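You operate a simulated robot arm through the tools that you are given. There is no shell and no other tool. Be economical: measure what you need, move in short steps, check, and stop when the job is done.

You run a simulated two-armed robot. Do the job below in one go: nothing can be reset, and whatever is moved stays where it is left.

TASK
On the top of the small bench, fold the grey cloth in half, so that its two short edges meet.

It is judged by the outcome, as a careful person would: the job done as asked, and still so three seconds after it is handed in. It fails if anything else is knocked over, pushed out of place, dropped, spilled or broken. Flat cloth is picked up by pressing the open fingertips on it (5 to 10 N) and closing them slowly along it; thin cloth reads only 2 to 8 mm in the jaws.

THE ROBOT
Two 7-joint arms with two-finger parallel grippers on one trunk, on a base that drives. Base frame: it is fixed to the floor where the robot stands at the start and does not move with it; the origin is under the middle of the robot, x ahead of it, y to its left, z up. Units: m, degrees, N and s.
The left shoulder is at the start at [0.07, 0.163, 1.07], the right one opposite. With the tool pointing down near the work surface each hand reaches from about 0.38 to 0.88 m from the robot's upright axis, wherever it stands, measured 20 degrees to its own side. Places, roughly: top of the small bench [0.7, 0.9, 0.8]. Payload 3.43 kg a hand.
Tool frame (each hand has its own): the origin (TCP) lies between the finger pads and is the grasp point; the fingertips stand 0.034 m ahead of it; z points along the fingers, y is the line along which they close. Largest opening 0.128 m; finger width 0.024, thickness 0.012; the body of the gripper, 0.048 by 0.13 m, starts 0.096 m behind the TCP.
Orientation is that of the tool frame in the base frame, as a unit quaternion [x, y, z, w]. With the fingers straight down and closing along the base's y, the tool's x points along the base's -x, its y along +y and its z along -z.

THE INTERFACE
- The arms move only by the tool step_arm. It takes "left_moves", "right_moves" or both (then of equal length, played together; a hand with none holds still); each is text: rows parted by semicolons, each of 6 numbers parted by spaces: the shift along the tool's x, y, z in units of 250 mm (1.0 is 250 mm), then the turn, a rotation vector about the tool's x, y, z in units of 90 degrees (1.0 is 90 degrees). In form: x y z ax ay az; .... A call has 1 to 10 rows; each row is the pose to reach, as a shift and turn from the pose commanded when the call began, along the tool's axes at that moment. "left_fingers" and "right_fingers" are, for a hand that has rows, the closure in counts, from 0 (fully open) to 255 (shut), set as the call begins (left out, the last holds). A call with a number of a shift or a turn outside -1 to 1 is refused whole. Rows are played at 5 a second. More than 0.05 m and 8.6 degrees between two rows, or a gripper value outside its range, and nothing of the call is played. Where a pose cannot be reached the arm comes as near as it can. A force on the tool above 40 N (or 10 N above the force at the start of the call, whichever is more), or a blocked arm, ends the call early, and 0.2 s more pass. The fingers move at their own pace (about 0.153 m/s each) and stop on an object; they squeeze with about 30 N. The grip force told is the motor's: it shows also when the fingers shut on nothing. Time passes only in rows, and 0.2 s behind the last, so rows that repeat a pose let the fingers close. The reply holds the time, the measured pose of the TCP, the force on the tool along the base axes, the opening and the grip force, in the units named above and with some noise, with the torque about the TCP (base axes, N m) and any sound that the robot's microphone picked up.
- Cameras (640 x 400 px; columns grow to the right, rows downward): "scene" is now at [0.1276, 0.0191, 1.3014]; the picture's right is [0.07, -1.00, 0.00], its down [-0.62, -0.04, -0.78] and it looks along [0.78, 0.05, -0.63] (base axes); focal length 289 px, centre (320, 200). "left" rides on the left gripper at [0.076, 0.011, -0.16] in its tool frame; the picture's right is [-0.15, 0.99, 0.00], its down [-0.88, -0.13, -0.46] and it looks along [-0.45, -0.07, 0.89] (tool axes); focal length 234 px, centre (320, 200). "right" rides on the right gripper at [0.076, -0.011, -0.16] in its tool frame; the picture's right is [0.15, 0.99, 0.00], its down [-0.88, 0.13, -0.46] and it looks along [-0.45, 0.07, 0.89] (tool axes); focal length 234 px, centre (320, 200). There is no depth. A picture from a camera that has moved, and an enlarged one, comes with that camera's place and axes in the base frame and with its lens. The place of the scene camera against the robot may be out by one fixed shift of up to 0.025 m in any direction.
- get_image(camera): a new picture of that camera. No time passes.
- slide_trunk(by): slides the trunk up (or, below 0, down) by that many m; the arms and the scene camera ride with it, the base frame stays. It gives what a move gives, with no picture.
- base_move(legs): drives the robot by 1 to 6 legs, each [ahead, left, turn to the left] in m, m and degrees, along the robot's own axes; the way and the turn of a leg run together, so that a leg with both is an arc; at most 1.5 m and 180 degrees a leg. The arms and the cameras ride along, it lands a little off, and it stops where it bumps. It gives what a move gives.
- turn_head(pan, tilt): turns the head with the scene camera to pan (to the left, within 86 degrees either way) and tilt (down, from -29 to 69), counted from straight ahead of the robot. It gives what a move gives.
- zoom(camera, box): a new picture of the part [left, top, right, bottom] of that camera's present view, enlarged. No time passes.
- close_job(): hands the job in; it is judged then, once.

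Work in short steps. Places have to be worked out from the pictures, the camera data and where the tool is seen: move nearer, look again, correct. Check each grasp and each placing, and mend what went wrong. You have 120 turns and 108 pictures in all, those below and enlarged ones among them. Open the grippers and draw the arms clear of the work before you hand the job in, unless the task says otherwise; then end with one line.

The tools are called after "Emit:" by a JSON object that holds its "fn" and its "kwargs". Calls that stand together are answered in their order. step_arm: Moves the arms, as the interface text tells. Its arguments: {"type":"object","properties":{"left_moves":{"type":"string"},"left_fingers":{"type":"number"},"right_moves":{"type":"string"},"right_fingers":{"type":"number"}},"required":[]} The other tools are called the same way: slide_trunk (by) slides the trunk up or down; base_move (legs) drives the base; turn_head (pan, tilt) turns the head that bears the scene camera; get_image (camera) takes a picture; zoom (camera, box) takes an enlarged picture of a part of a camera's view; close_job () hands the job in.

At the start:

```text
time_s: 0.0
left_tool_pos: [0.665, 0.2808, 0.9879]
left_tcp_rot: [-0.001, 1.0, -0.001, -0.001]
left_force: [-0.4, 0.1, -0.3]
left_wrist_torque: [0.0, -0.02, -0.01]
left_finger_gap: 0.1278
left_finger_force: 0.1
right_tool_pos: [0.5476, -0.2571, 1.0443]
right_tcp_rot: [0.0, 1.0, 0.0, 0.0]
right_force: [-0.8, -0.4, -0.1]
right_wrist_torque: [-0.03, 0.0, 0.01]
right_finger_gap: 0.1281
right_finger_force: 0.0
trunk travel left (down, up): [-0.55, 0.39]
robot x, y, heading: [0.0015, -0.0055, 0.0]
head pan, tilt: [3.9, 38.7]
```

scene: 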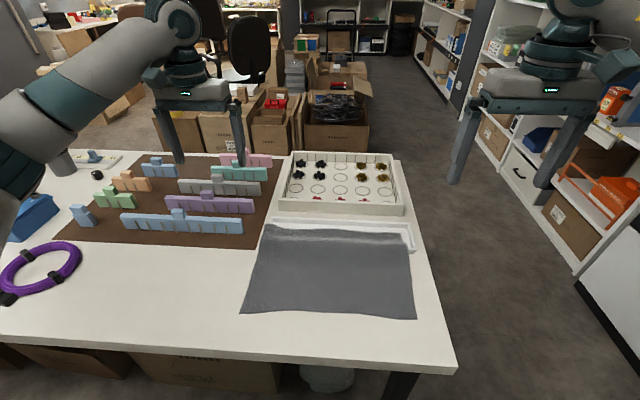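
right: 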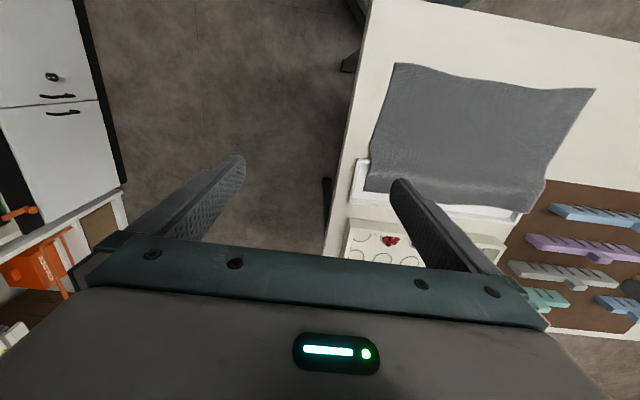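
left: 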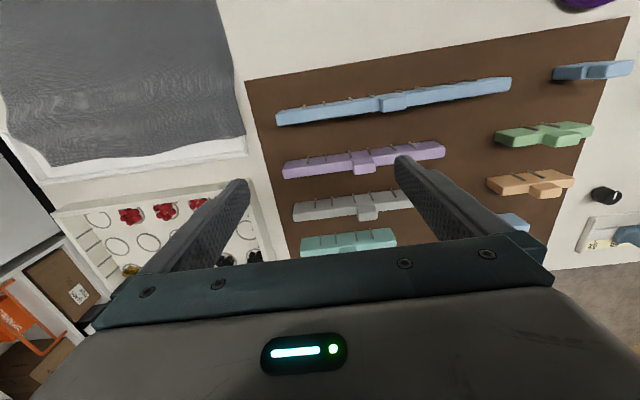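

The picture shows a grey cloth on the table ahead, but the bench is said to lie at y≈0.9. I look left and enlarge the cloth.

Emit:
{"fn": "zoom", "kwargs": {"camera": "scene", "box": [220, 140, 460, 340]}}

Emit:
{"fn": "turn_head", "kwargs": {"pan": 50, "tilt": 38}}

Emit:
{"fn": "get_image", "kwargs": {"camera": "scene"}}

```text
2.00 times, centred on (340, 240) of scene
camera zoom: at [0.1276, 0.0191, 1.3014], right [0.07, -1.0, 0.0], down [-0.62, -0.04, -0.78], along [0.78, 0.05, -0.63], focal length 578 px, centre (280, 120)
```

zoom: 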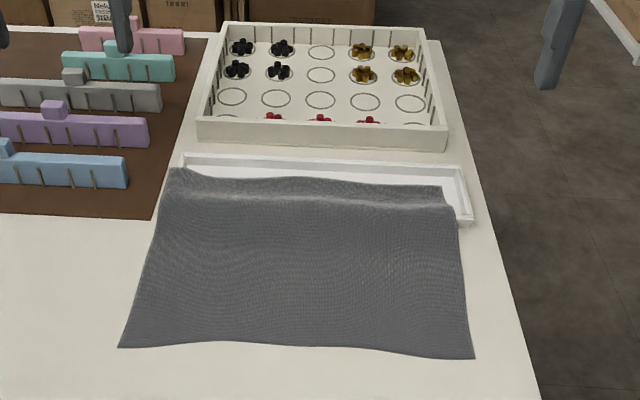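

```text
time_s: 1.1
left_tool_pos: [0.6654, 0.2812, 0.9874]
left_tcp_rot: [-0.001, 1.0, 0.0, 0.0]
left_force: [0.0, 0.7, -0.4]
left_wrist_torque: [0.04, -0.05, 0.0]
left_finger_gap: 0.128
left_finger_force: 0.1
right_tool_pos: [0.5471, -0.258, 1.0436]
right_tcp_rot: [0.0, 1.0, 0.0, 0.0]
right_force: [-0.6, 0.6, -0.7]
right_wrist_torque: [0.01, -0.01, -0.03]
right_finger_gap: 0.1279
right_finger_force: 0.0
trunk travel left (down, up): [-0.55, 0.39]
robot x, y, heading: [-0.0008, 0.0026, 0.3]
head pan, tilt: [50.0, 38.0]
```

```text
103 pictures are left
camera scene: at [0.0975, 0.0793, 1.3025], right [0.77, -0.64, 0.0], down [-0.4, -0.47, -0.79], along [0.51, 0.6, -0.62], focal length 289 px, centre (320, 200)
```

scene: 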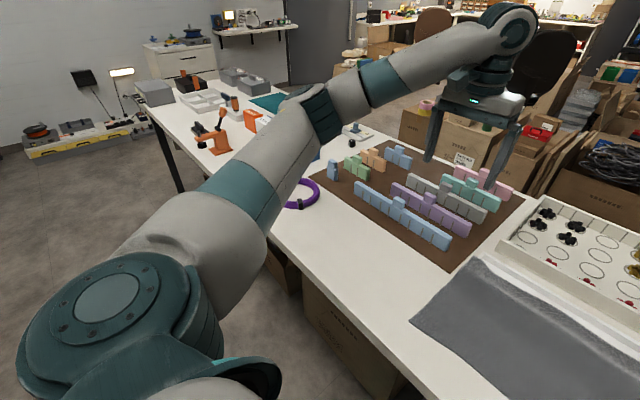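

The cloth lies on this bench, with its short edges running along x (near y≈0.19 and y≈-0.14), and its far long edge seems to lie on a white tray. I enlarge the right wrist view to see this.

Emit:
{"fn": "zoom", "kwargs": {"camera": "right", "box": [320, 50, 640, 250]}}

Emit:
{"fn": "zoom", "kwargs": {"camera": "left", "box": [0, 0, 320, 200]}}

Emit:
{"fn": "turn_head", "kwargs": {"pan": -50, "tilt": 45}}

Emit:
{"fn": "get_image", "kwargs": {"camera": "scene"}}

```text
2.00 times, centred on (480, 150) of right
camera zoom: at [0.4699, -0.2673, 1.2034], right [-0.15, 0.99, 0.0], down [0.88, 0.13, 0.46], along [0.45, 0.07, -0.89], focal length 468 px, centre (0, 300)
```

zoom: 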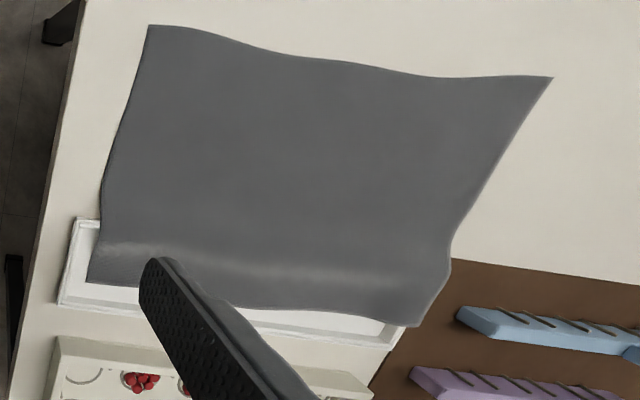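

```text
2.00 times, centred on (160, 100) of left
camera zoom: at [0.5892, 0.2916, 1.1491], right [0.15, 0.99, 0.0], down [0.88, -0.13, 0.46], along [0.45, -0.07, -0.89], focal length 468 px, centre (640, 400)
```

zoom: 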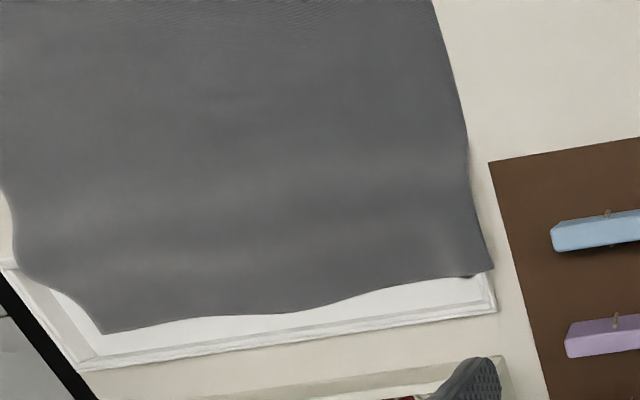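

```text
time_s: 2.9
left_tool_pos: [0.6652, 0.2798, 0.9875]
left_tcp_rot: [-0.001, 1.0, 0.001, 0.0]
left_force: [-0.8, -0.2, 0.6]
left_wrist_torque: [0.0, -0.02, -0.01]
left_finger_gap: 0.1277
left_finger_force: 0.0
right_tool_pos: [0.5471, -0.257, 1.0441]
right_tcp_rot: [-0.001, 1.0, -0.001, 0.0]
right_force: [-0.3, 0.1, -0.4]
right_wrist_torque: [0.03, -0.01, 0.04]
right_finger_gap: 0.1279
right_finger_force: 0.0
trunk travel left (down, up): [-0.55, 0.39]
robot x, y, heading: [0.0018, 0.001, 0.0]
head pan, tilt: [-50.0, 45.0]
```

```text
100 pictures are left
camera scene: at [0.0943, -0.0491, 1.2923], right [-0.77, -0.64, 0.0], down [-0.46, 0.54, -0.71], along [0.45, -0.54, -0.71], focal length 289 px, centre (320, 200)
```

scene: 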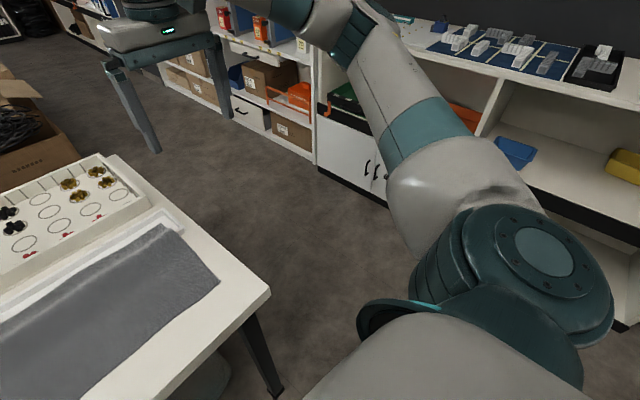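

The tray (x≈0.585–0.665) lies under the cloth's far edge, and the cloth spans about x 0.42–0.635, y -0.16–0.16. I will stand at the bench's right corner, turned left, so the left hand takes the near corner and the right hand the far corner of the right short edge; first I move sideways.

Emit:
{"fn": "base_move", "kwargs": {"legs": [[0, -0.48, 0]]}}

Emit:
{"fn": "turn_head", "kwargs": {"pan": 0, "tilt": 55}}

Emit:
{"fn": "get_image", "kwargs": {"camera": "scene"}}

```text
time_s: 5.8
left_tool_pos: [0.6654, -0.1995, 0.9879]
left_tcp_rot: [-0.001, 1.0, 0.0, 0.0]
left_force: [-0.1, -0.5, -0.2]
left_wrist_torque: [0.01, 0.0, -0.05]
left_finger_gap: 0.1279
left_finger_force: 0.2
right_tool_pos: [0.5472, -0.7392, 1.0436]
right_tcp_rot: [-0.001, 1.0, 0.0, 0.0]
right_force: [0.1, -0.3, -0.7]
right_wrist_torque: [0.01, -0.01, 0.0]
right_finger_gap: 0.1279
right_finger_force: 0.1
trunk travel left (down, up): [-0.55, 0.39]
robot x, y, heading: [-0.0006, -0.4846, 0.2]
head pan, tilt: [-50.0, 45.0]
```

```text
time_s: 6.9
left_tool_pos: [0.6657, -0.2011, 0.9882]
left_tcp_rot: [-0.002, 1.0, 0.0, -0.001]
left_force: [0.1, -0.1, 0.1]
left_wrist_torque: [0.02, -0.01, 0.0]
left_finger_gap: 0.1279
left_finger_force: 0.1
right_tool_pos: [0.5469, -0.7388, 1.0445]
right_tcp_rot: [0.0, 1.0, 0.0, -0.001]
right_force: [-0.8, 0.3, 0.6]
right_wrist_torque: [-0.01, 0.01, -0.02]
right_finger_gap: 0.1281
right_finger_force: 0.1
trunk travel left (down, up): [-0.55, 0.39]
robot x, y, heading: [-0.0, -0.4848, 0.1]
head pan, tilt: [0.0, 55.0]
```

```text
99 pictures are left
camera scene: at [0.1142, -0.469, 1.2789], right [0.0, -1.0, 0.0], down [-0.82, 0.0, -0.57], along [0.57, 0.0, -0.82], focal length 289 px, centre (320, 200)
```

scene: 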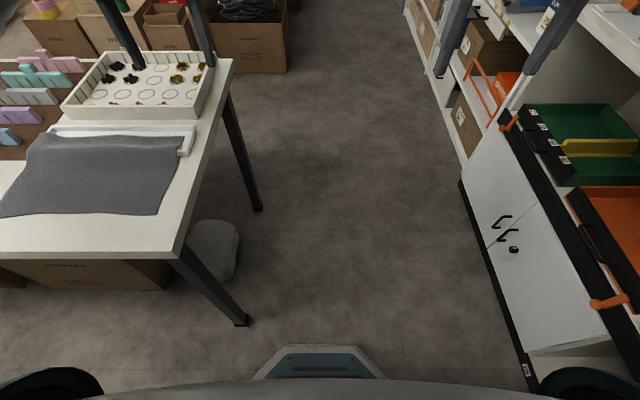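

There is free floor, the bench leg stands near (0.385,-0.15), and the base front is about 0.25 m ahead of its axis. I turn left 52° and then creep ahead.

Emit:
{"fn": "base_move", "kwargs": {"legs": [[0, 0, 52], [0.09, -0.12, 0]]}}

Emit:
{"fn": "turn_head", "kwargs": {"pan": 0, "tilt": 52}}

Emit:
{"fn": "get_image", "kwargs": {"camera": "scene"}}

Emit:
{"fn": "get_image", "kwargs": {"camera": "right"}}

```text
time_s: 10.6
left_tool_pos: [0.3437, 0.2092, 0.9877]
left_tcp_rot: [-0.435, 0.9, 0.0, -0.001]
left_force: [0.2, 0.0, 0.0]
left_wrist_torque: [0.0, -0.01, 0.03]
left_finger_gap: 0.128
left_finger_force: 0.1
right_tool_pos: [0.6914, -0.2188, 1.0434]
right_tcp_rot: [-0.435, 0.9, -0.001, 0.0]
right_force: [0.3, 0.1, -0.1]
right_wrist_torque: [-0.01, 0.02, -0.01]
right_finger_gap: 0.1277
right_finger_force: 0.1
trunk travel left (down, up): [-0.55, 0.39]
robot x, y, heading: [0.15, -0.4918, 51.3]
head pan, tilt: [0.0, 55.0]
```

```text
time_s: 11.3
left_tool_pos: [0.3443, 0.2093, 0.987]
left_tcp_rot: [-0.435, 0.901, 0.0, -0.001]
left_force: [0.8, -0.3, 0.2]
left_wrist_torque: [-0.02, -0.01, 0.02]
left_finger_gap: 0.1278
left_finger_force: 0.1
right_tool_pos: [0.6911, -0.2174, 1.0434]
right_tcp_rot: [-0.435, 0.9, 0.0, 0.0]
right_force: [-0.6, -0.1, 0.2]
right_wrist_torque: [-0.01, -0.02, 0.0]
right_finger_gap: 0.1281
right_finger_force: 0.1
trunk travel left (down, up): [-0.55, 0.39]
robot x, y, heading: [0.1503, -0.4853, 51.4]
head pan, tilt: [0.0, 52.0]
```

```text
98 pictures are left
camera scene: at [0.2197, -0.3754, 1.2826], right [0.78, -0.62, 0.0], down [-0.49, -0.62, -0.61], along [0.38, 0.48, -0.79], focal length 289 px, centre (320, 200)
```

scene: 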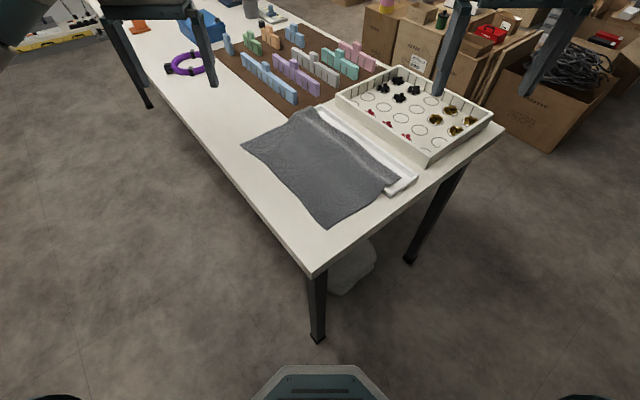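

```text
97 pictures are left
camera right: at [0.6518, -0.2842, 1.2032], right [-0.87, 0.5, 0.0], down [0.45, 0.77, 0.46], along [0.23, 0.39, -0.89], focal length 234 px, centre (320, 200)
```

right: 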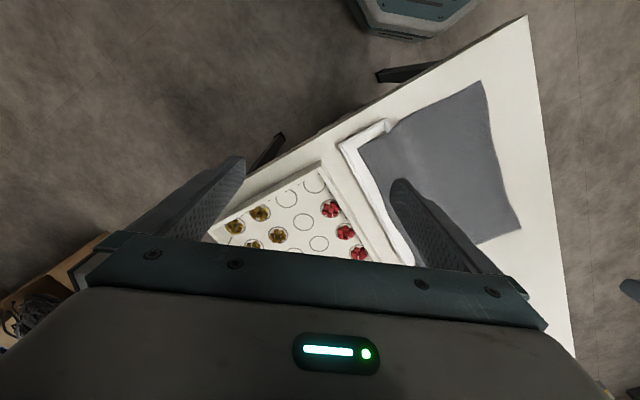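

Good stance: robot (0.15,-0.49), heading 51°. I bring the hands to the right side of the cloth, turning both tools back so that they close along base y.

Emit:
{"fn": "step_arm", "kwargs": {"right_moves": "-0.009 0.059 0.046 0 0 0.082; -0.018 0.118 0.091 0 0 0.163; -0.027 0.177 0.137 0 0 0.245; -0.037 0.236 0.183 0 0 0.326; -0.046 0.295 0.229 0 0 0.408; -0.055 0.354 0.274 0 0 0.489; -0.064 0.413 0.32 0 0 0.571", "left_moves": "0.067 -0.108 0.011 0 0 0.082; 0.133 -0.216 0.023 0 0 0.163; 0.2 -0.324 0.034 0 0 0.245; 0.266 -0.433 0.046 0 0 0.326; 0.333 -0.541 0.057 0 0 0.408; 0.4 -0.649 0.069 0 0 0.489; 0.466 -0.757 0.08 0 0 0.571"}}

Emit:
{"fn": "get_image", "kwargs": {"camera": "scene"}}

Emit:
{"fn": "get_image", "kwargs": {"camera": "right"}}

Emit:
{"fn": "get_image", "kwargs": {"camera": "left"}}

```text
time_s: 12.9
left_tool_pos: [0.4195, -0.0003, 0.9674]
left_tcp_rot: [-0.001, 1.0, 0.0, 0.0]
left_force: [0.2, 0.0, -0.1]
left_wrist_torque: [0.01, 0.04, 0.0]
left_finger_gap: 0.1279
left_finger_force: 0.0
right_tool_pos: [0.6197, -0.1404, 0.963]
right_tcp_rot: [0.0, 1.0, 0.0, 0.0]
right_force: [-0.1, 0.0, -0.4]
right_wrist_torque: [-0.01, 0.04, -0.03]
right_finger_gap: 0.1282
right_finger_force: 0.0
trunk travel left (down, up): [-0.55, 0.39]
robot x, y, heading: [0.1503, -0.4852, 51.6]
head pan, tilt: [0.0, 52.0]
```

```text
96 pictures are left
camera scene: at [0.2198, -0.3754, 1.2827], right [0.78, -0.62, 0.0], down [-0.49, -0.62, -0.62], along [0.38, 0.48, -0.79], focal length 289 px, centre (320, 200)
```

scene: 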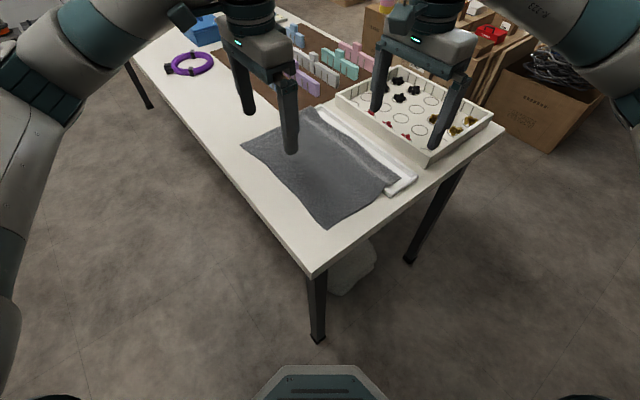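

```text
95 pictures are left
camera right: at [0.5432, -0.1513, 1.1236], right [-0.15, 0.99, 0.0], down [0.88, 0.13, 0.46], along [0.45, 0.07, -0.89], focal length 234 px, centre (320, 200)
```

right: 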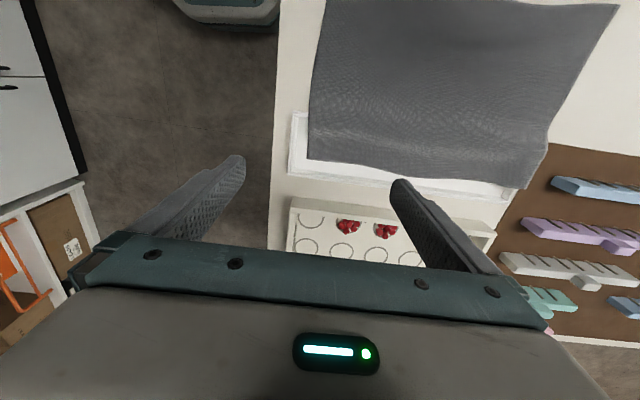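

```text
94 pictures are left
camera left: at [0.3435, 0.0101, 1.1285], right [0.14, 0.99, 0.0], down [0.88, -0.13, 0.46], along [0.45, -0.07, -0.89], focal length 234 px, centre (320, 200)
```

left: 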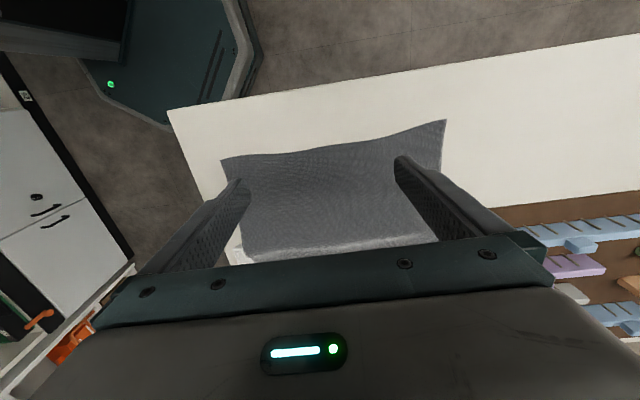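

From the pictures the right short edge runs from about (0.425,-0.148) to (0.638,-0.153). I part-close the fingers (about 30 mm) and bring both hands just above the two corners to look.

Emit:
{"fn": "step_arm", "kwargs": {"right_moves": "0 0.018 0.09 0 0 0; 0 0.037 0.18 0 0 0; 0 0.055 0.25 0 0 0; 0 0.074 0.3 0 0 0; 0 0.074 0.32 0 0 0", "left_moves": "-0.02 -0.12 0.03 0 0 0; -0.04 -0.24 0.08 0 0 0; -0.06 -0.36 0.16 0 0 0; -0.082 -0.479 0.26 0 0 0; -0.082 -0.479 0.36 0 0 0", "left_fingers": 195, "right_fingers": 195}}

Emit:
{"fn": "get_image", "kwargs": {"camera": "right"}}

Emit:
{"fn": "get_image", "kwargs": {"camera": "left"}}

Emit:
{"fn": "zoom", "kwargs": {"camera": "scene", "box": [220, 80, 460, 230]}}

```text
time_s: 14.1
left_tool_pos: [0.4403, -0.1216, 0.8759]
left_tcp_rot: [-0.002, 1.0, -0.002, 0.0]
left_force: [-0.2, 0.6, -0.6]
left_wrist_torque: [-0.04, 0.0, 0.03]
left_finger_gap: 0.0303
left_finger_force: 0.0
right_tool_pos: [0.6187, -0.1243, 0.8836]
right_tcp_rot: [-0.002, 1.0, 0.0, 0.002]
right_force: [0.0, 0.1, -0.4]
right_wrist_torque: [0.0, 0.01, 0.0]
right_finger_gap: 0.0301
right_finger_force: 0.1
trunk travel left (down, up): [-0.55, 0.39]
robot x, y, heading: [0.1516, -0.4887, 51.5]
head pan, tilt: [0.0, 52.0]
```

```text
93 pictures are left
camera right: at [0.5425, -0.1342, 1.0429], right [-0.15, 0.99, 0.0], down [0.88, 0.13, 0.46], along [0.45, 0.07, -0.89], focal length 234 px, centre (320, 200)
```

right: 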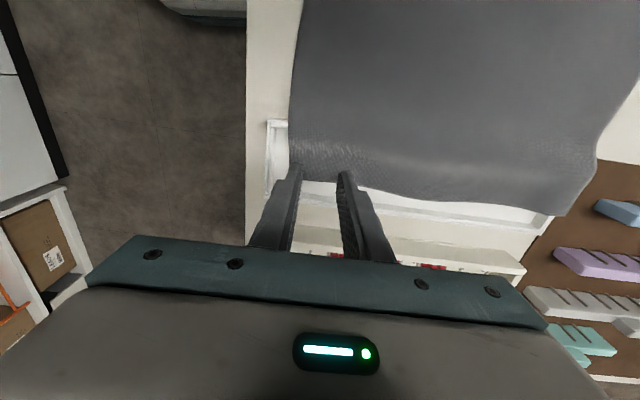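

```text
92 pictures are left
camera left: at [0.3641, -0.1091, 1.037], right [0.14, 0.99, 0.0], down [0.88, -0.13, 0.46], along [0.45, -0.07, -0.89], focal length 234 px, centre (320, 200)
```

left: 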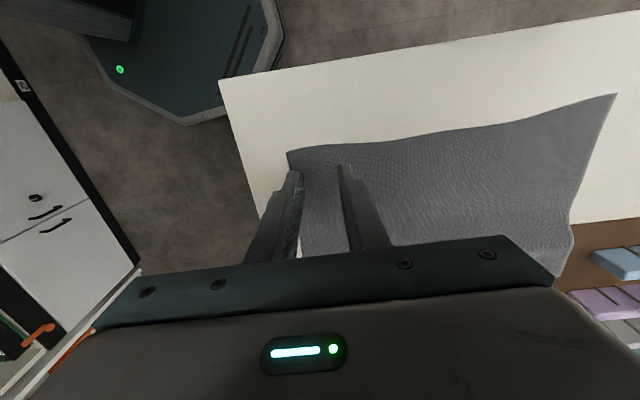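

```text
2.67 times, centred on (340, 155) of scene
camera zoom: at [0.2189, -0.3746, 1.2827], right [0.78, -0.62, 0.0], down [-0.49, -0.62, -0.62], along [0.38, 0.48, -0.79], focal length 771 px, centre (267, 320)
```

zoom: 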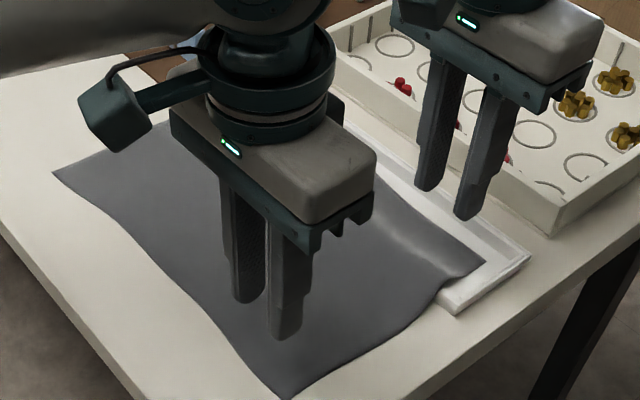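

The near corner is at (0.424,-0.153) and the far corner at (0.637,-0.153), so I shift both hands 5 mm inward and lower them, watching the force.

Emit:
{"fn": "step_arm", "kwargs": {"right_moves": "0 0.02 0.04 0 0 0; 0 0.02 0.08 0 0 0; 0 0.02 0.11 0 0 0; 0 0.02 0.13 0 0 0; 0 0.02 0.144 0 0 0; 0 0.02 0.144 0 0 0", "left_moves": "0 0.02 0.04 0 0 0; 0 0.02 0.08 0 0 0; 0 0.02 0.11 0 0 0; 0 0.02 0.13 0 0 0; 0 0.02 0.144 0 0 0; 0 0.02 0.144 0 0 0"}}

Emit:
{"fn": "zoom", "kwargs": {"camera": "scene", "box": [220, 80, 460, 230]}}

```text
time_s: 15.5
left_tool_pos: [0.4407, -0.1147, 0.842]
left_tcp_rot: [-0.002, 1.0, 0.0, 0.0]
left_force: [-0.1, -0.6, 0.4]
left_wrist_torque: [-0.06, 0.01, -0.06]
left_finger_gap: 0.0303
left_finger_force: 0.1
right_tool_pos: [0.6208, -0.1199, 0.8469]
right_tcp_rot: [-0.001, 1.0, 0.0, 0.0]
right_force: [-0.4, 0.0, 0.0]
right_wrist_torque: [0.01, -0.01, 0.0]
right_finger_gap: 0.0303
right_finger_force: 0.1
trunk travel left (down, up): [-0.55, 0.39]
robot x, y, heading: [0.1507, -0.4885, 51.3]
head pan, tilt: [0.0, 52.0]
```

```text
2.67 times, centred on (340, 155) of scene
camera zoom: at [0.2193, -0.3754, 1.2827], right [0.78, -0.62, 0.0], down [-0.49, -0.62, -0.62], along [0.38, 0.48, -0.79], focal length 771 px, centre (267, 320)
```

zoom: 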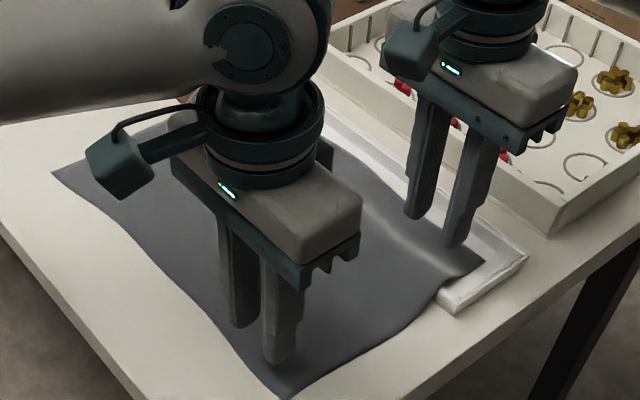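

No contact yet at tip heights of about 0.808 (left) and 0.813 (right). I go on down in 1.5 mm rows.

Emit:
{"fn": "step_arm", "kwargs": {"right_moves": "0 0 0.006 0 0 0; 0 0 0.012 0 0 0; 0 0 0.018 0 0 0; 0 0 0.024 0 0 0; 0 0 0.03 0 0 0", "left_moves": "0 0 0.006 0 0 0; 0 0 0.012 0 0 0; 0 0 0.018 0 0 0; 0 0 0.024 0 0 0; 0 0 0.03 0 0 0"}}

```text
time_s: 16.7
left_tool_pos: [0.4406, -0.1147, 0.8347]
left_tcp_rot: [-0.001, 1.0, -0.001, 0.001]
left_force: [-0.3, 0.0, -0.4]
left_wrist_torque: [-0.02, -0.01, -0.01]
left_finger_gap: 0.0301
left_finger_force: 0.1
right_tool_pos: [0.6203, -0.1187, 0.8414]
right_tcp_rot: [-0.002, 1.0, 0.001, 0.0]
right_force: [0.3, -0.9, 0.2]
right_wrist_torque: [-0.02, 0.0, -0.02]
right_finger_gap: 0.0301
right_finger_force: 0.1
trunk travel left (down, up): [-0.55, 0.39]
robot x, y, heading: [0.1494, -0.4871, 51.7]
head pan, tilt: [0.0, 52.0]
```

Still no contact, so I go on with 1 mm rows.

Emit:
{"fn": "step_arm", "kwargs": {"right_moves": "0 0 0.004 0 0 0; 0 0 0.008 0 0 0; 0 0 0.012 0 0 0; 0 0 0.016 0 0 0; 0 0 0.02 0 0 0; 0 0 0.024 0 0 0", "left_moves": "0 0 0.004 0 0 0; 0 0 0.008 0 0 0; 0 0 0.012 0 0 0; 0 0 0.016 0 0 0; 0 0 0.02 0 0 0; 0 0 0.024 0 0 0"}}

Emit:
{"fn": "zoom", "kwargs": {"camera": "scene", "box": [220, 80, 460, 230]}}

```text
time_s: 18.1
left_tool_pos: [0.439, -0.1149, 0.8277]
left_tcp_rot: [-0.001, 1.0, 0.0, 0.0]
left_force: [-0.8, -0.9, -0.1]
left_wrist_torque: [0.03, 0.0, -0.01]
left_finger_gap: 0.0301
left_finger_force: 0.1
right_tool_pos: [0.6204, -0.1186, 0.8353]
right_tcp_rot: [-0.002, 1.0, 0.0, 0.0]
right_force: [-0.9, 0.2, 0.5]
right_wrist_torque: [-0.01, 0.01, 0.0]
right_finger_gap: 0.0301
right_finger_force: 0.1
trunk travel left (down, up): [-0.55, 0.39]
robot x, y, heading: [0.1487, -0.4883, 51.5]
head pan, tilt: [0.0, 52.0]
```

```text
2.67 times, centred on (340, 155) of scene
camera zoom: at [0.2194, -0.3754, 1.2827], right [0.78, -0.62, 0.0], down [-0.49, -0.62, -0.62], along [0.38, 0.48, -0.79], focal length 771 px, centre (267, 320)
```

zoom: 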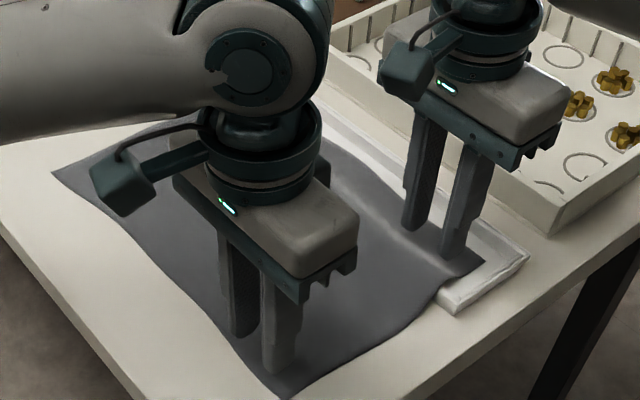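

Two-view triangulation puts the bench top nearer z≈0.783, with the edge at y≈-0.156. I shift left 6 mm and right 4 mm outward and go on down.

Emit:
{"fn": "step_arm", "kwargs": {"right_moves": "0 -0.016 0.004 0 0 0; 0 -0.016 0.008 0 0 0; 0 -0.016 0.012 0 0 0; 0 -0.016 0.016 0 0 0; 0 -0.016 0.02 0 0 0; 0 -0.016 0.024 0 0 0; 0 -0.016 0.028 0 0 0", "left_moves": "0 -0.024 0.004 0 0 0; 0 -0.024 0.008 0 0 0; 0 -0.024 0.012 0 0 0; 0 -0.024 0.016 0 0 0; 0 -0.024 0.02 0 0 0; 0 -0.024 0.024 0 0 0; 0 -0.024 0.028 0 0 0"}}

```text
time_s: 19.7
left_tool_pos: [0.4404, -0.1203, 0.8211]
left_tcp_rot: [-0.002, 1.0, 0.0, 0.0]
left_force: [0.0, -0.1, -0.2]
left_wrist_torque: [-0.03, 0.02, 0.01]
left_finger_gap: 0.0299
left_finger_force: 0.1
right_tool_pos: [0.6199, -0.1229, 0.8277]
right_tcp_rot: [-0.002, 1.0, 0.0, 0.0]
right_force: [0.1, 0.0, -0.2]
right_wrist_torque: [0.0, 0.0, 0.05]
right_finger_gap: 0.0299
right_finger_force: 0.1
trunk travel left (down, up): [-0.55, 0.39]
robot x, y, heading: [0.1512, -0.4884, 51.4]
head pan, tilt: [0.0, 52.0]
```

No contact yet (left tips at 0.787); I continue.

Emit:
{"fn": "step_arm", "kwargs": {"right_moves": "0 0 0.004 0 0 0; 0 0 0.008 0 0 0; 0 0 0.012 0 0 0; 0 0 0.016 0 0 0; 0 0 0.02 0 0 0; 0 0 0.02 0 0 0", "left_moves": "0 0 0.004 0 0 0; 0 0 0.008 0 0 0; 0 0 0.012 0 0 0; 0 0 0.016 0 0 0; 0 0 0.02 0 0 0; 0 0 0.02 0 0 0"}}

Emit:
{"fn": "zoom", "kwargs": {"camera": "scene", "box": [260, 100, 420, 230]}}

Emit:
{"fn": "zoom", "kwargs": {"camera": "right", "box": [220, 80, 420, 220]}}

Emit:
{"fn": "zoom", "kwargs": {"camera": "left", "box": [220, 80, 420, 220]}}

```text
time_s: 21.1
left_tool_pos: [0.4407, -0.1207, 0.8157]
left_tcp_rot: [-0.002, 1.0, 0.0, 0.0]
left_force: [0.3, -0.7, -0.4]
left_wrist_torque: [0.0, 0.03, -0.02]
left_finger_gap: 0.03
left_finger_force: 0.1
right_tool_pos: [0.6208, -0.1227, 0.8215]
right_tcp_rot: [-0.001, 1.0, 0.0, 0.0]
right_force: [-0.5, 0.4, 0.6]
right_wrist_torque: [-0.05, 0.01, -0.01]
right_finger_gap: 0.0303
right_finger_force: 0.1
trunk travel left (down, up): [-0.55, 0.39]
robot x, y, heading: [0.153, -0.4852, 51.3]
head pan, tilt: [0.0, 52.0]
```

```text
3.08 times, centred on (340, 165) of scene
camera zoom: at [0.2193, -0.3754, 1.2827], right [0.78, -0.62, 0.0], down [-0.49, -0.62, -0.62], along [0.38, 0.48, -0.79], focal length 890 px, centre (258, 308)
```

zoom: 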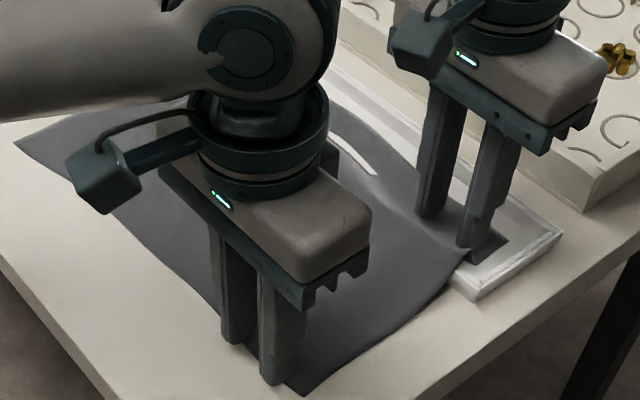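

```text
2.86 times, centred on (320, 150) of right
camera zoom: at [0.5431, -0.133, 0.9818], right [-0.15, 0.99, 0.0], down [0.88, 0.13, 0.46], along [0.45, 0.07, -0.89], focal length 669 px, centre (320, 343)
```

zoom: 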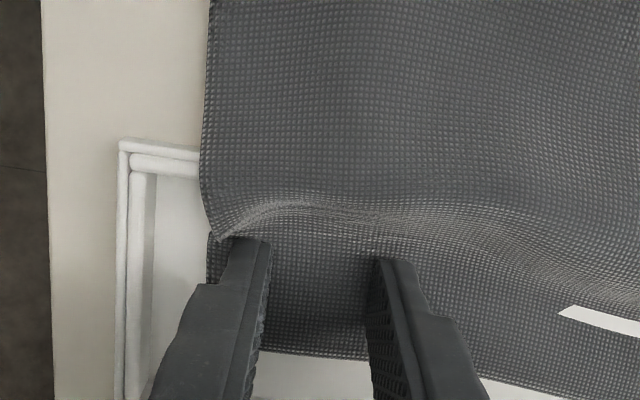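

```text
2.86 times, centred on (320, 150) of left
camera zoom: at [0.3646, -0.1097, 0.9776], right [0.14, 0.99, 0.0], down [0.88, -0.13, 0.46], along [0.45, -0.07, -0.89], focal length 669 px, centre (320, 343)
```

zoom: 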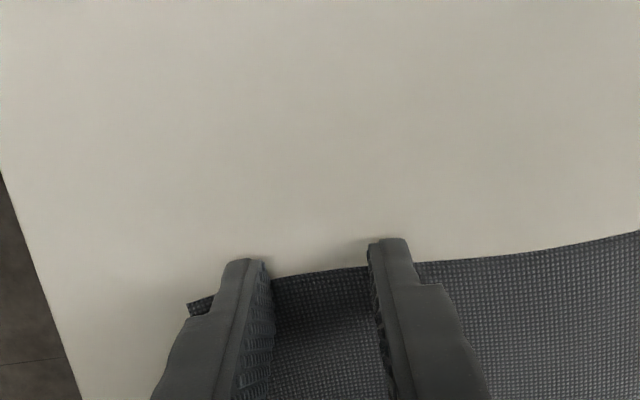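

Contact is near: the right hand is pressing the cloth into the tray, and the left tips are just above the cloth. I shift left 6 mm in +x and go on down.

Emit:
{"fn": "step_arm", "kwargs": {"right_moves": "0 0 0.004 0 0 0; 0 0 0.008 0 0 0; 0 0 0.012 0 0 0; 0 0 0.016 0 0 0; 0 0 0.02 0 0 0; 0 0 0.02 0 0 0", "left_moves": "-0.024 0 0.004 0 0 0; -0.024 0 0.008 0 0 0; -0.024 0 0.012 0 0 0; -0.024 0 0.016 0 0 0; -0.024 0 0.02 0 0 0; -0.024 0 0.02 0 0 0"}}

```text
time_s: 22.3
left_tool_pos: [0.4464, -0.1223, 0.8148]
left_tcp_rot: [-0.003, 1.0, 0.001, 0.004]
left_force: [-1.3, 0.0, 14.3]
left_wrist_torque: [-0.12, -0.01, -0.02]
left_finger_gap: 0.0296
left_finger_force: 0.2
right_tool_pos: [0.6199, -0.1217, 0.8208]
right_tcp_rot: [-0.001, 1.0, 0.003, 0.001]
right_force: [1.0, -1.3, 12.5]
right_wrist_torque: [-0.21, 0.01, 0.01]
right_finger_gap: 0.0301
right_finger_force: 0.0
trunk travel left (down, up): [-0.55, 0.39]
robot x, y, heading: [0.1495, -0.487, 51.5]
head pan, tilt: [0.0, 52.0]
stopped in row 6 (left hand): the force on the tool passed its limit at 41 N (the readings are from after the stop); the commanded pose is now the measured one
```

Contact: table top at about 0.781 (tips), tray floor about 0.787, forces about 13 N. I ease up slightly and close in small steps.

Emit:
{"fn": "step_arm", "kwargs": {"right_moves": "0 0 -0.001 0 0 0; 0 0 -0.001 0 0 0", "left_moves": "0 0 -0.001 0 0 0; 0 0 -0.001 0 0 0", "left_fingers": 207, "right_fingers": 207}}

```text
time_s: 22.9
left_tool_pos: [0.4469, -0.1209, 0.8154]
left_tcp_rot: [-0.003, 1.0, 0.002, 0.004]
left_force: [2.7, 1.1, 19.5]
left_wrist_torque: [-0.09, -0.2, 0.03]
left_finger_gap: 0.0225
left_finger_force: 0.0
right_tool_pos: [0.6197, -0.1219, 0.8212]
right_tcp_rot: [-0.002, 1.0, 0.002, 0.002]
right_force: [-0.7, 2.0, 16.3]
right_wrist_torque: [-0.12, 0.03, -0.03]
right_finger_gap: 0.0227
right_finger_force: 0.2
trunk travel left (down, up): [-0.55, 0.39]
robot x, y, heading: [0.1482, -0.486, 51.3]
head pan, tilt: [0.0, 52.0]
```

Force is a little high; I ease up 0.4 mm and close further.

Emit:
{"fn": "step_arm", "kwargs": {"right_moves": "0 0 -0.0015 0 0 0; 0 0 -0.0015 0 0 0", "left_moves": "0 0 -0.002 0 0 0; 0 0 -0.002 0 0 0", "left_fingers": 218, "right_fingers": 218}}

Emit:
{"fn": "zoom", "kwargs": {"camera": "left", "box": [220, 80, 420, 220]}}

Emit:
{"fn": "zoom", "kwargs": {"camera": "right", "box": [220, 80, 420, 220]}}

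```text
time_s: 23.5
left_tool_pos: [0.4469, -0.1215, 0.815]
left_tcp_rot: [-0.002, 1.0, 0.0, 0.004]
left_force: [-2.2, -1.5, 19.2]
left_wrist_torque: [-0.13, -0.01, 0.0]
left_finger_gap: 0.0174
left_finger_force: 0.1
right_tool_pos: [0.6202, -0.1239, 0.8213]
right_tcp_rot: [-0.001, 1.0, 0.001, 0.0]
right_force: [0.8, 1.6, 14.0]
right_wrist_torque: [-0.07, -0.08, -0.02]
right_finger_gap: 0.0172
right_finger_force: 0.0
trunk travel left (down, up): [-0.55, 0.39]
robot x, y, heading: [0.145, -0.4881, 51.5]
head pan, tilt: [0.0, 52.0]
```

```text
2.86 times, centred on (320, 150) of left
camera zoom: at [0.3696, -0.1113, 0.9764], right [0.14, 0.99, 0.0], down [0.88, -0.13, 0.46], along [0.46, -0.06, -0.89], focal length 669 px, centre (320, 343)
```

zoom: 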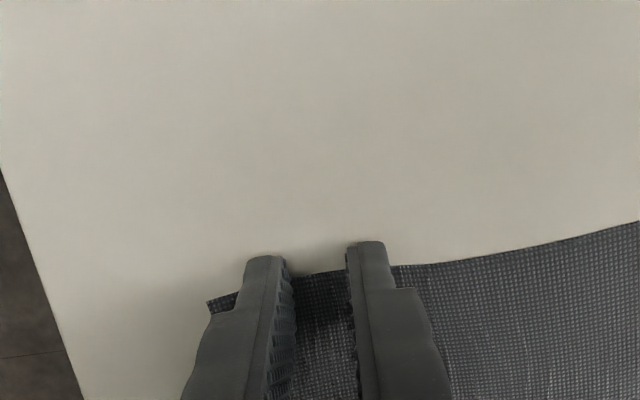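

```text
2.86 times, centred on (320, 150) of right
camera zoom: at [0.542, -0.1346, 0.9798], right [-0.15, 0.99, 0.0], down [0.88, 0.13, 0.46], along [0.45, 0.07, -0.89], focal length 669 px, centre (320, 343)
```

zoom: 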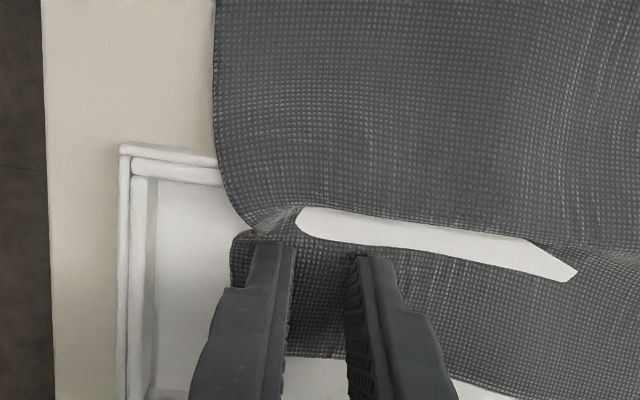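

The cloth edge is travelling with the fingers on both sides. I keep closing step by step.

Emit:
{"fn": "step_arm", "kwargs": {"right_moves": "0 0 -0.001 0 0 0; 0 0 -0.001 0 0 0", "left_moves": "0 0 -0.002 0 0 0; 0 0 -0.002 0 0 0", "left_fingers": 230, "right_fingers": 230}}

Emit:
{"fn": "step_arm", "kwargs": {"right_moves": "0 0 -0.001 0 0 0; 0 0 -0.001 0 0 0", "left_moves": "0 0 -0.002 0 0 0; 0 0 -0.002 0 0 0", "left_fingers": 241, "right_fingers": 241}}

Emit:
{"fn": "step_arm", "kwargs": {"right_moves": "0 0 -0.001 0 0 0; 0 0 -0.001 0 0 0; 0 0 -0.001 0 0 0", "left_moves": "0 0 -0.001 0 0 0; 0 0 -0.001 0 0 0; 0 0 -0.001 0 0 0", "left_fingers": 255, "right_fingers": 255}}

Emit:
{"fn": "zoom", "kwargs": {"camera": "left", "box": [220, 80, 420, 220]}}

Emit:
{"fn": "zoom", "kwargs": {"camera": "right", "box": [220, 80, 420, 220]}}

```text
time_s: 24.1
left_tool_pos: [0.4464, -0.1209, 0.8162]
left_tcp_rot: [-0.002, 1.0, 0.001, 0.004]
left_force: [1.8, -0.1, 10.2]
left_wrist_torque: [-0.06, -0.13, -0.01]
left_finger_gap: 0.0115
left_finger_force: 0.1
right_tool_pos: [0.6182, -0.1236, 0.8211]
right_tcp_rot: [-0.001, 1.0, 0.001, 0.001]
right_force: [-1.3, -1.8, 15.3]
right_wrist_torque: [-0.09, 0.03, -0.01]
right_finger_gap: 0.0114
right_finger_force: 0.0
trunk travel left (down, up): [-0.55, 0.39]
robot x, y, heading: [0.1499, -0.4864, 51.4]
head pan, tilt: [0.0, 52.0]
```

```text
time_s: 24.7
left_tool_pos: [0.4467, -0.1223, 0.816]
left_tcp_rot: [-0.003, 1.0, 0.0, 0.001]
left_force: [-0.4, -0.9, 3.4]
left_wrist_torque: [0.0, 0.04, -0.01]
left_finger_gap: 0.0054
left_finger_force: 0.0
right_tool_pos: [0.6191, -0.1235, 0.8212]
right_tcp_rot: [0.0, 1.0, 0.001, 0.001]
right_force: [0.5, -1.4, 16.5]
right_wrist_torque: [-0.06, -0.01, 0.01]
right_finger_gap: 0.0042
right_finger_force: 0.0
trunk travel left (down, up): [-0.55, 0.39]
robot x, y, heading: [0.1449, -0.4886, 51.7]
head pan, tilt: [0.0, 52.0]
```

```text
time_s: 25.5
left_tool_pos: [0.4474, -0.1208, 0.8158]
left_tcp_rot: [-0.002, 1.0, 0.001, 0.003]
left_force: [-0.9, -0.4, 2.7]
left_wrist_torque: [0.02, -0.04, 0.01]
left_finger_gap: 0.0
left_finger_force: 30.0
right_tool_pos: [0.6191, -0.1223, 0.8198]
right_tcp_rot: [-0.002, 1.0, 0.002, 0.001]
right_force: [0.8, -1.0, 13.4]
right_wrist_torque: [-0.08, -0.01, -0.03]
right_finger_gap: 0.0
right_finger_force: 30.1
trunk travel left (down, up): [-0.55, 0.39]
robot x, y, heading: [0.1523, -0.4872, 51.6]
head pan, tilt: [0.0, 52.0]
```

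```text
2.86 times, centred on (320, 150) of left
camera zoom: at [0.3705, -0.1113, 0.9768], right [0.14, 0.99, 0.0], down [0.88, -0.13, 0.46], along [0.46, -0.06, -0.89], focal length 669 px, centre (320, 343)
```

zoom: 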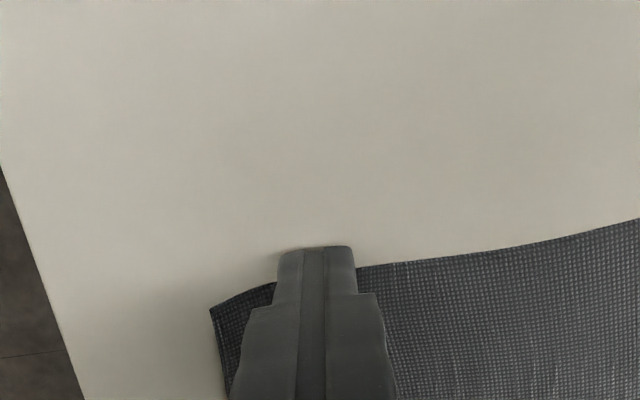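

```text
2.86 times, centred on (320, 150) of right
camera zoom: at [0.5422, -0.1337, 0.9799], right [-0.15, 0.99, 0.0], down [0.88, 0.13, 0.46], along [0.45, 0.07, -0.89], focal length 669 px, centre (320, 343)
```

zoom: 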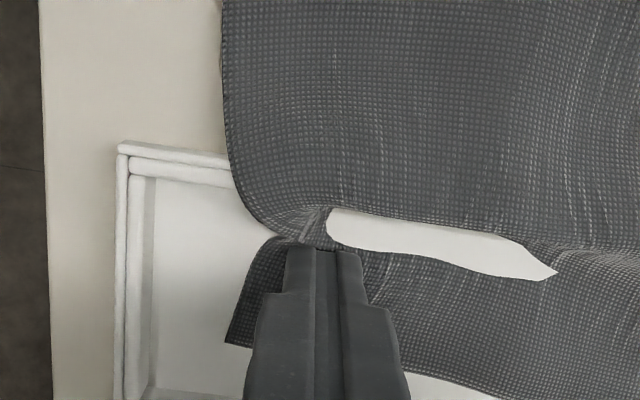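

Both gaps read 0, so the cloth slipped out; also the near edge is really at x≈0.447, so the left fingers were half off it. I lift, open to about 70 mm for a taller ridge, and shift left 30 mm in +x.

Emit:
{"fn": "step_arm", "kwargs": {"right_moves": "0 0 -0.03 0 0 0; 0 0 -0.06 0 0 0", "left_moves": "0 0 -0.03 0 0 0; 0 0 -0.06 0 0 0"}}

Emit:
{"fn": "step_arm", "kwargs": {"right_moves": "0 0.04 0 0 0 0; 0 0.078 0 0 0 0; 0 0.078 0 0 0 0; 0 0.078 0 0 0 0", "left_moves": "-0.06 0.03 0 0 0 0; -0.122 0.06 0 0 0 0; -0.122 0.06 0 0 0 0; -0.122 0.06 0 0 0 0", "left_fingers": 115, "right_fingers": 115}}

Emit:
{"fn": "zoom", "kwargs": {"camera": "left", "box": [220, 80, 420, 220]}}

Emit:
{"fn": "zoom", "kwargs": {"camera": "right", "box": [220, 80, 420, 220]}}

```text
time_s: 26.1
left_tool_pos: [0.4485, -0.1222, 0.8296]
left_tcp_rot: [-0.002, 1.0, 0.0, 0.002]
left_force: [-1.1, 0.5, 0.1]
left_wrist_torque: [-0.02, 0.04, -0.01]
left_finger_gap: 0.0
left_finger_force: 29.8
right_tool_pos: [0.6195, -0.1221, 0.8342]
right_tcp_rot: [-0.001, 1.0, 0.002, 0.001]
right_force: [0.9, 0.1, 1.0]
right_wrist_torque: [0.0, -0.03, 0.01]
right_finger_gap: 0.0
right_finger_force: 30.2
trunk travel left (down, up): [-0.55, 0.39]
robot x, y, heading: [0.1482, -0.4887, 51.6]
head pan, tilt: [0.0, 52.0]
```

```text
time_s: 27.1
left_tool_pos: [0.4796, -0.1053, 0.8292]
left_tcp_rot: [-0.003, 1.0, 0.001, 0.003]
left_force: [-0.4, -0.8, 0.1]
left_wrist_torque: [-0.01, 0.0, 0.01]
left_finger_gap: 0.0704
left_finger_force: 0.1
right_tool_pos: [0.62, -0.1032, 0.8338]
right_tcp_rot: [-0.002, 1.0, 0.001, 0.001]
right_force: [0.4, -0.1, -0.2]
right_wrist_torque: [0.03, 0.0, -0.02]
right_finger_gap: 0.0702
right_finger_force: 0.0
trunk travel left (down, up): [-0.55, 0.39]
robot x, y, heading: [0.1487, -0.4904, 51.5]
head pan, tilt: [0.0, 52.0]
```

```text
2.86 times, centred on (320, 150) of left
camera zoom: at [0.4023, -0.0947, 0.9913], right [0.14, 0.99, 0.0], down [0.88, -0.13, 0.46], along [0.46, -0.06, -0.89], focal length 669 px, centre (320, 343)
```

zoom: 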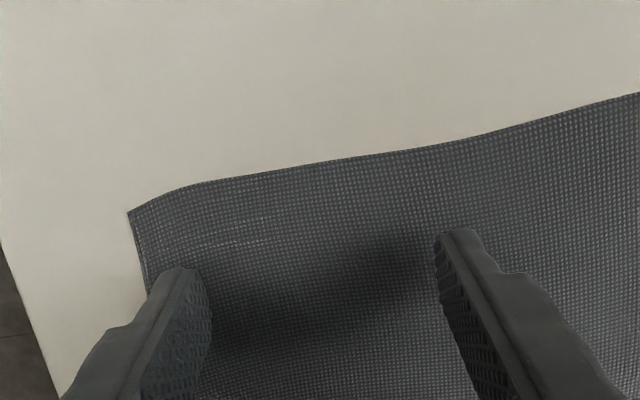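

```text
2.86 times, centred on (320, 150) of right
camera zoom: at [0.5433, -0.1134, 0.993], right [-0.15, 0.99, 0.0], down [0.88, 0.13, 0.46], along [0.45, 0.07, -0.89], focal length 669 px, centre (320, 343)
```

zoom: 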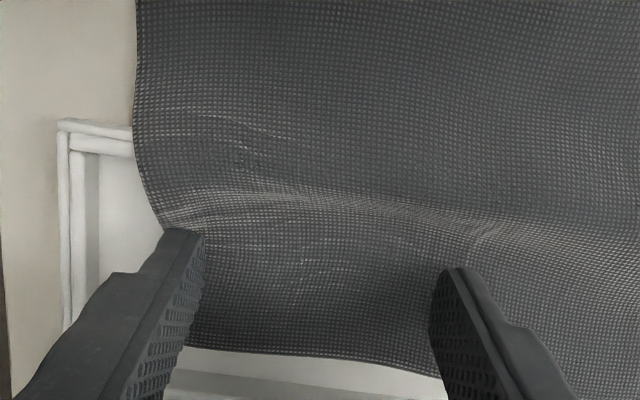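

Placement is good now (near corner at (0.455,-0.163)). I shift right 4 mm inward and press down to just at contact.

Emit:
{"fn": "step_arm", "kwargs": {"right_moves": "0 0.016 0.02 0 0 0; 0 0.016 0.04 0 0 0; 0 0.016 0.046 0 0 0; 0 0.016 0.048 0 0 0; 0 0.016 0.05 0 0 0; 0 0.016 0.05 0 0 0", "left_moves": "0 0 0.02 0 0 0; 0 0 0.04 0 0 0; 0 0 0.05 0 0 0; 0 0 0.052 0 0 0; 0 0 0.054 0 0 0; 0 0 0.054 0 0 0"}}

```text
time_s: 28.5
left_tool_pos: [0.4794, -0.1054, 0.817]
left_tcp_rot: [-0.002, 1.0, 0.002, 0.002]
left_force: [0.2, -0.1, -0.1]
left_wrist_torque: [-0.01, -0.03, -0.01]
left_finger_gap: 0.0706
left_finger_force: 0.0
right_tool_pos: [0.6193, -0.0992, 0.8222]
right_tcp_rot: [-0.001, 1.0, 0.002, 0.001]
right_force: [-0.2, 0.3, -0.6]
right_wrist_torque: [-0.03, -0.02, 0.01]
right_finger_gap: 0.0701
right_finger_force: 0.0
trunk travel left (down, up): [-0.55, 0.39]
robot x, y, heading: [0.1465, -0.4887, 51.6]
head pan, tilt: [0.0, 52.0]
```

Not yet touching; two half-millimetre rows further down.

Emit:
{"fn": "step_arm", "kwargs": {"right_moves": "0 0 0.002 0 0 0; 0 0 0.004 0 0 0; 0 0 0.004 0 0 0", "left_moves": "0 0 0.002 0 0 0; 0 0 0.004 0 0 0; 0 0 0.004 0 0 0"}}

```text
time_s: 29.3
left_tool_pos: [0.478, -0.1046, 0.8164]
left_tcp_rot: [-0.002, 1.0, 0.0, 0.002]
left_force: [0.5, -0.9, 0.0]
left_wrist_torque: [-0.01, -0.04, 0.0]
left_finger_gap: 0.0701
left_finger_force: 0.1
right_tool_pos: [0.6197, -0.0982, 0.821]
right_tcp_rot: [-0.002, 1.0, 0.001, 0.001]
right_force: [-0.7, -0.5, 1.9]
right_wrist_torque: [-0.05, 0.01, -0.02]
right_finger_gap: 0.0701
right_finger_force: 0.4
trunk travel left (down, up): [-0.55, 0.39]
robot x, y, heading: [0.1479, -0.4857, 51.4]
head pan, tilt: [0.0, 52.0]
```

Right just touches; left about 0.5 mm more.

Emit:
{"fn": "step_arm", "kwargs": {"right_moves": "0 0 0.001 0 0 0; 0 0 0.0015 0 0 0; 0 0 0.0015 0 0 0", "left_moves": "0 0 0.002 0 0 0; 0 0 0.004 0 0 0; 0 0 0.004 0 0 0"}}

```text
time_s: 30.1
left_tool_pos: [0.4776, -0.1053, 0.8158]
left_tcp_rot: [-0.003, 1.0, 0.002, 0.003]
left_force: [-0.1, 1.5, 5.6]
left_wrist_torque: [-0.04, 0.0, -0.02]
left_finger_gap: 0.07
left_finger_force: 0.0
right_tool_pos: [0.6184, -0.0991, 0.8215]
right_tcp_rot: [0.0, 1.0, 0.002, 0.001]
right_force: [0.6, 0.0, 4.9]
right_wrist_torque: [-0.13, -0.03, 0.05]
right_finger_gap: 0.0704
right_finger_force: 0.1
trunk travel left (down, up): [-0.55, 0.39]
robot x, y, heading: [0.1523, -0.4863, 51.4]
head pan, tilt: [0.0, 52.0]
```

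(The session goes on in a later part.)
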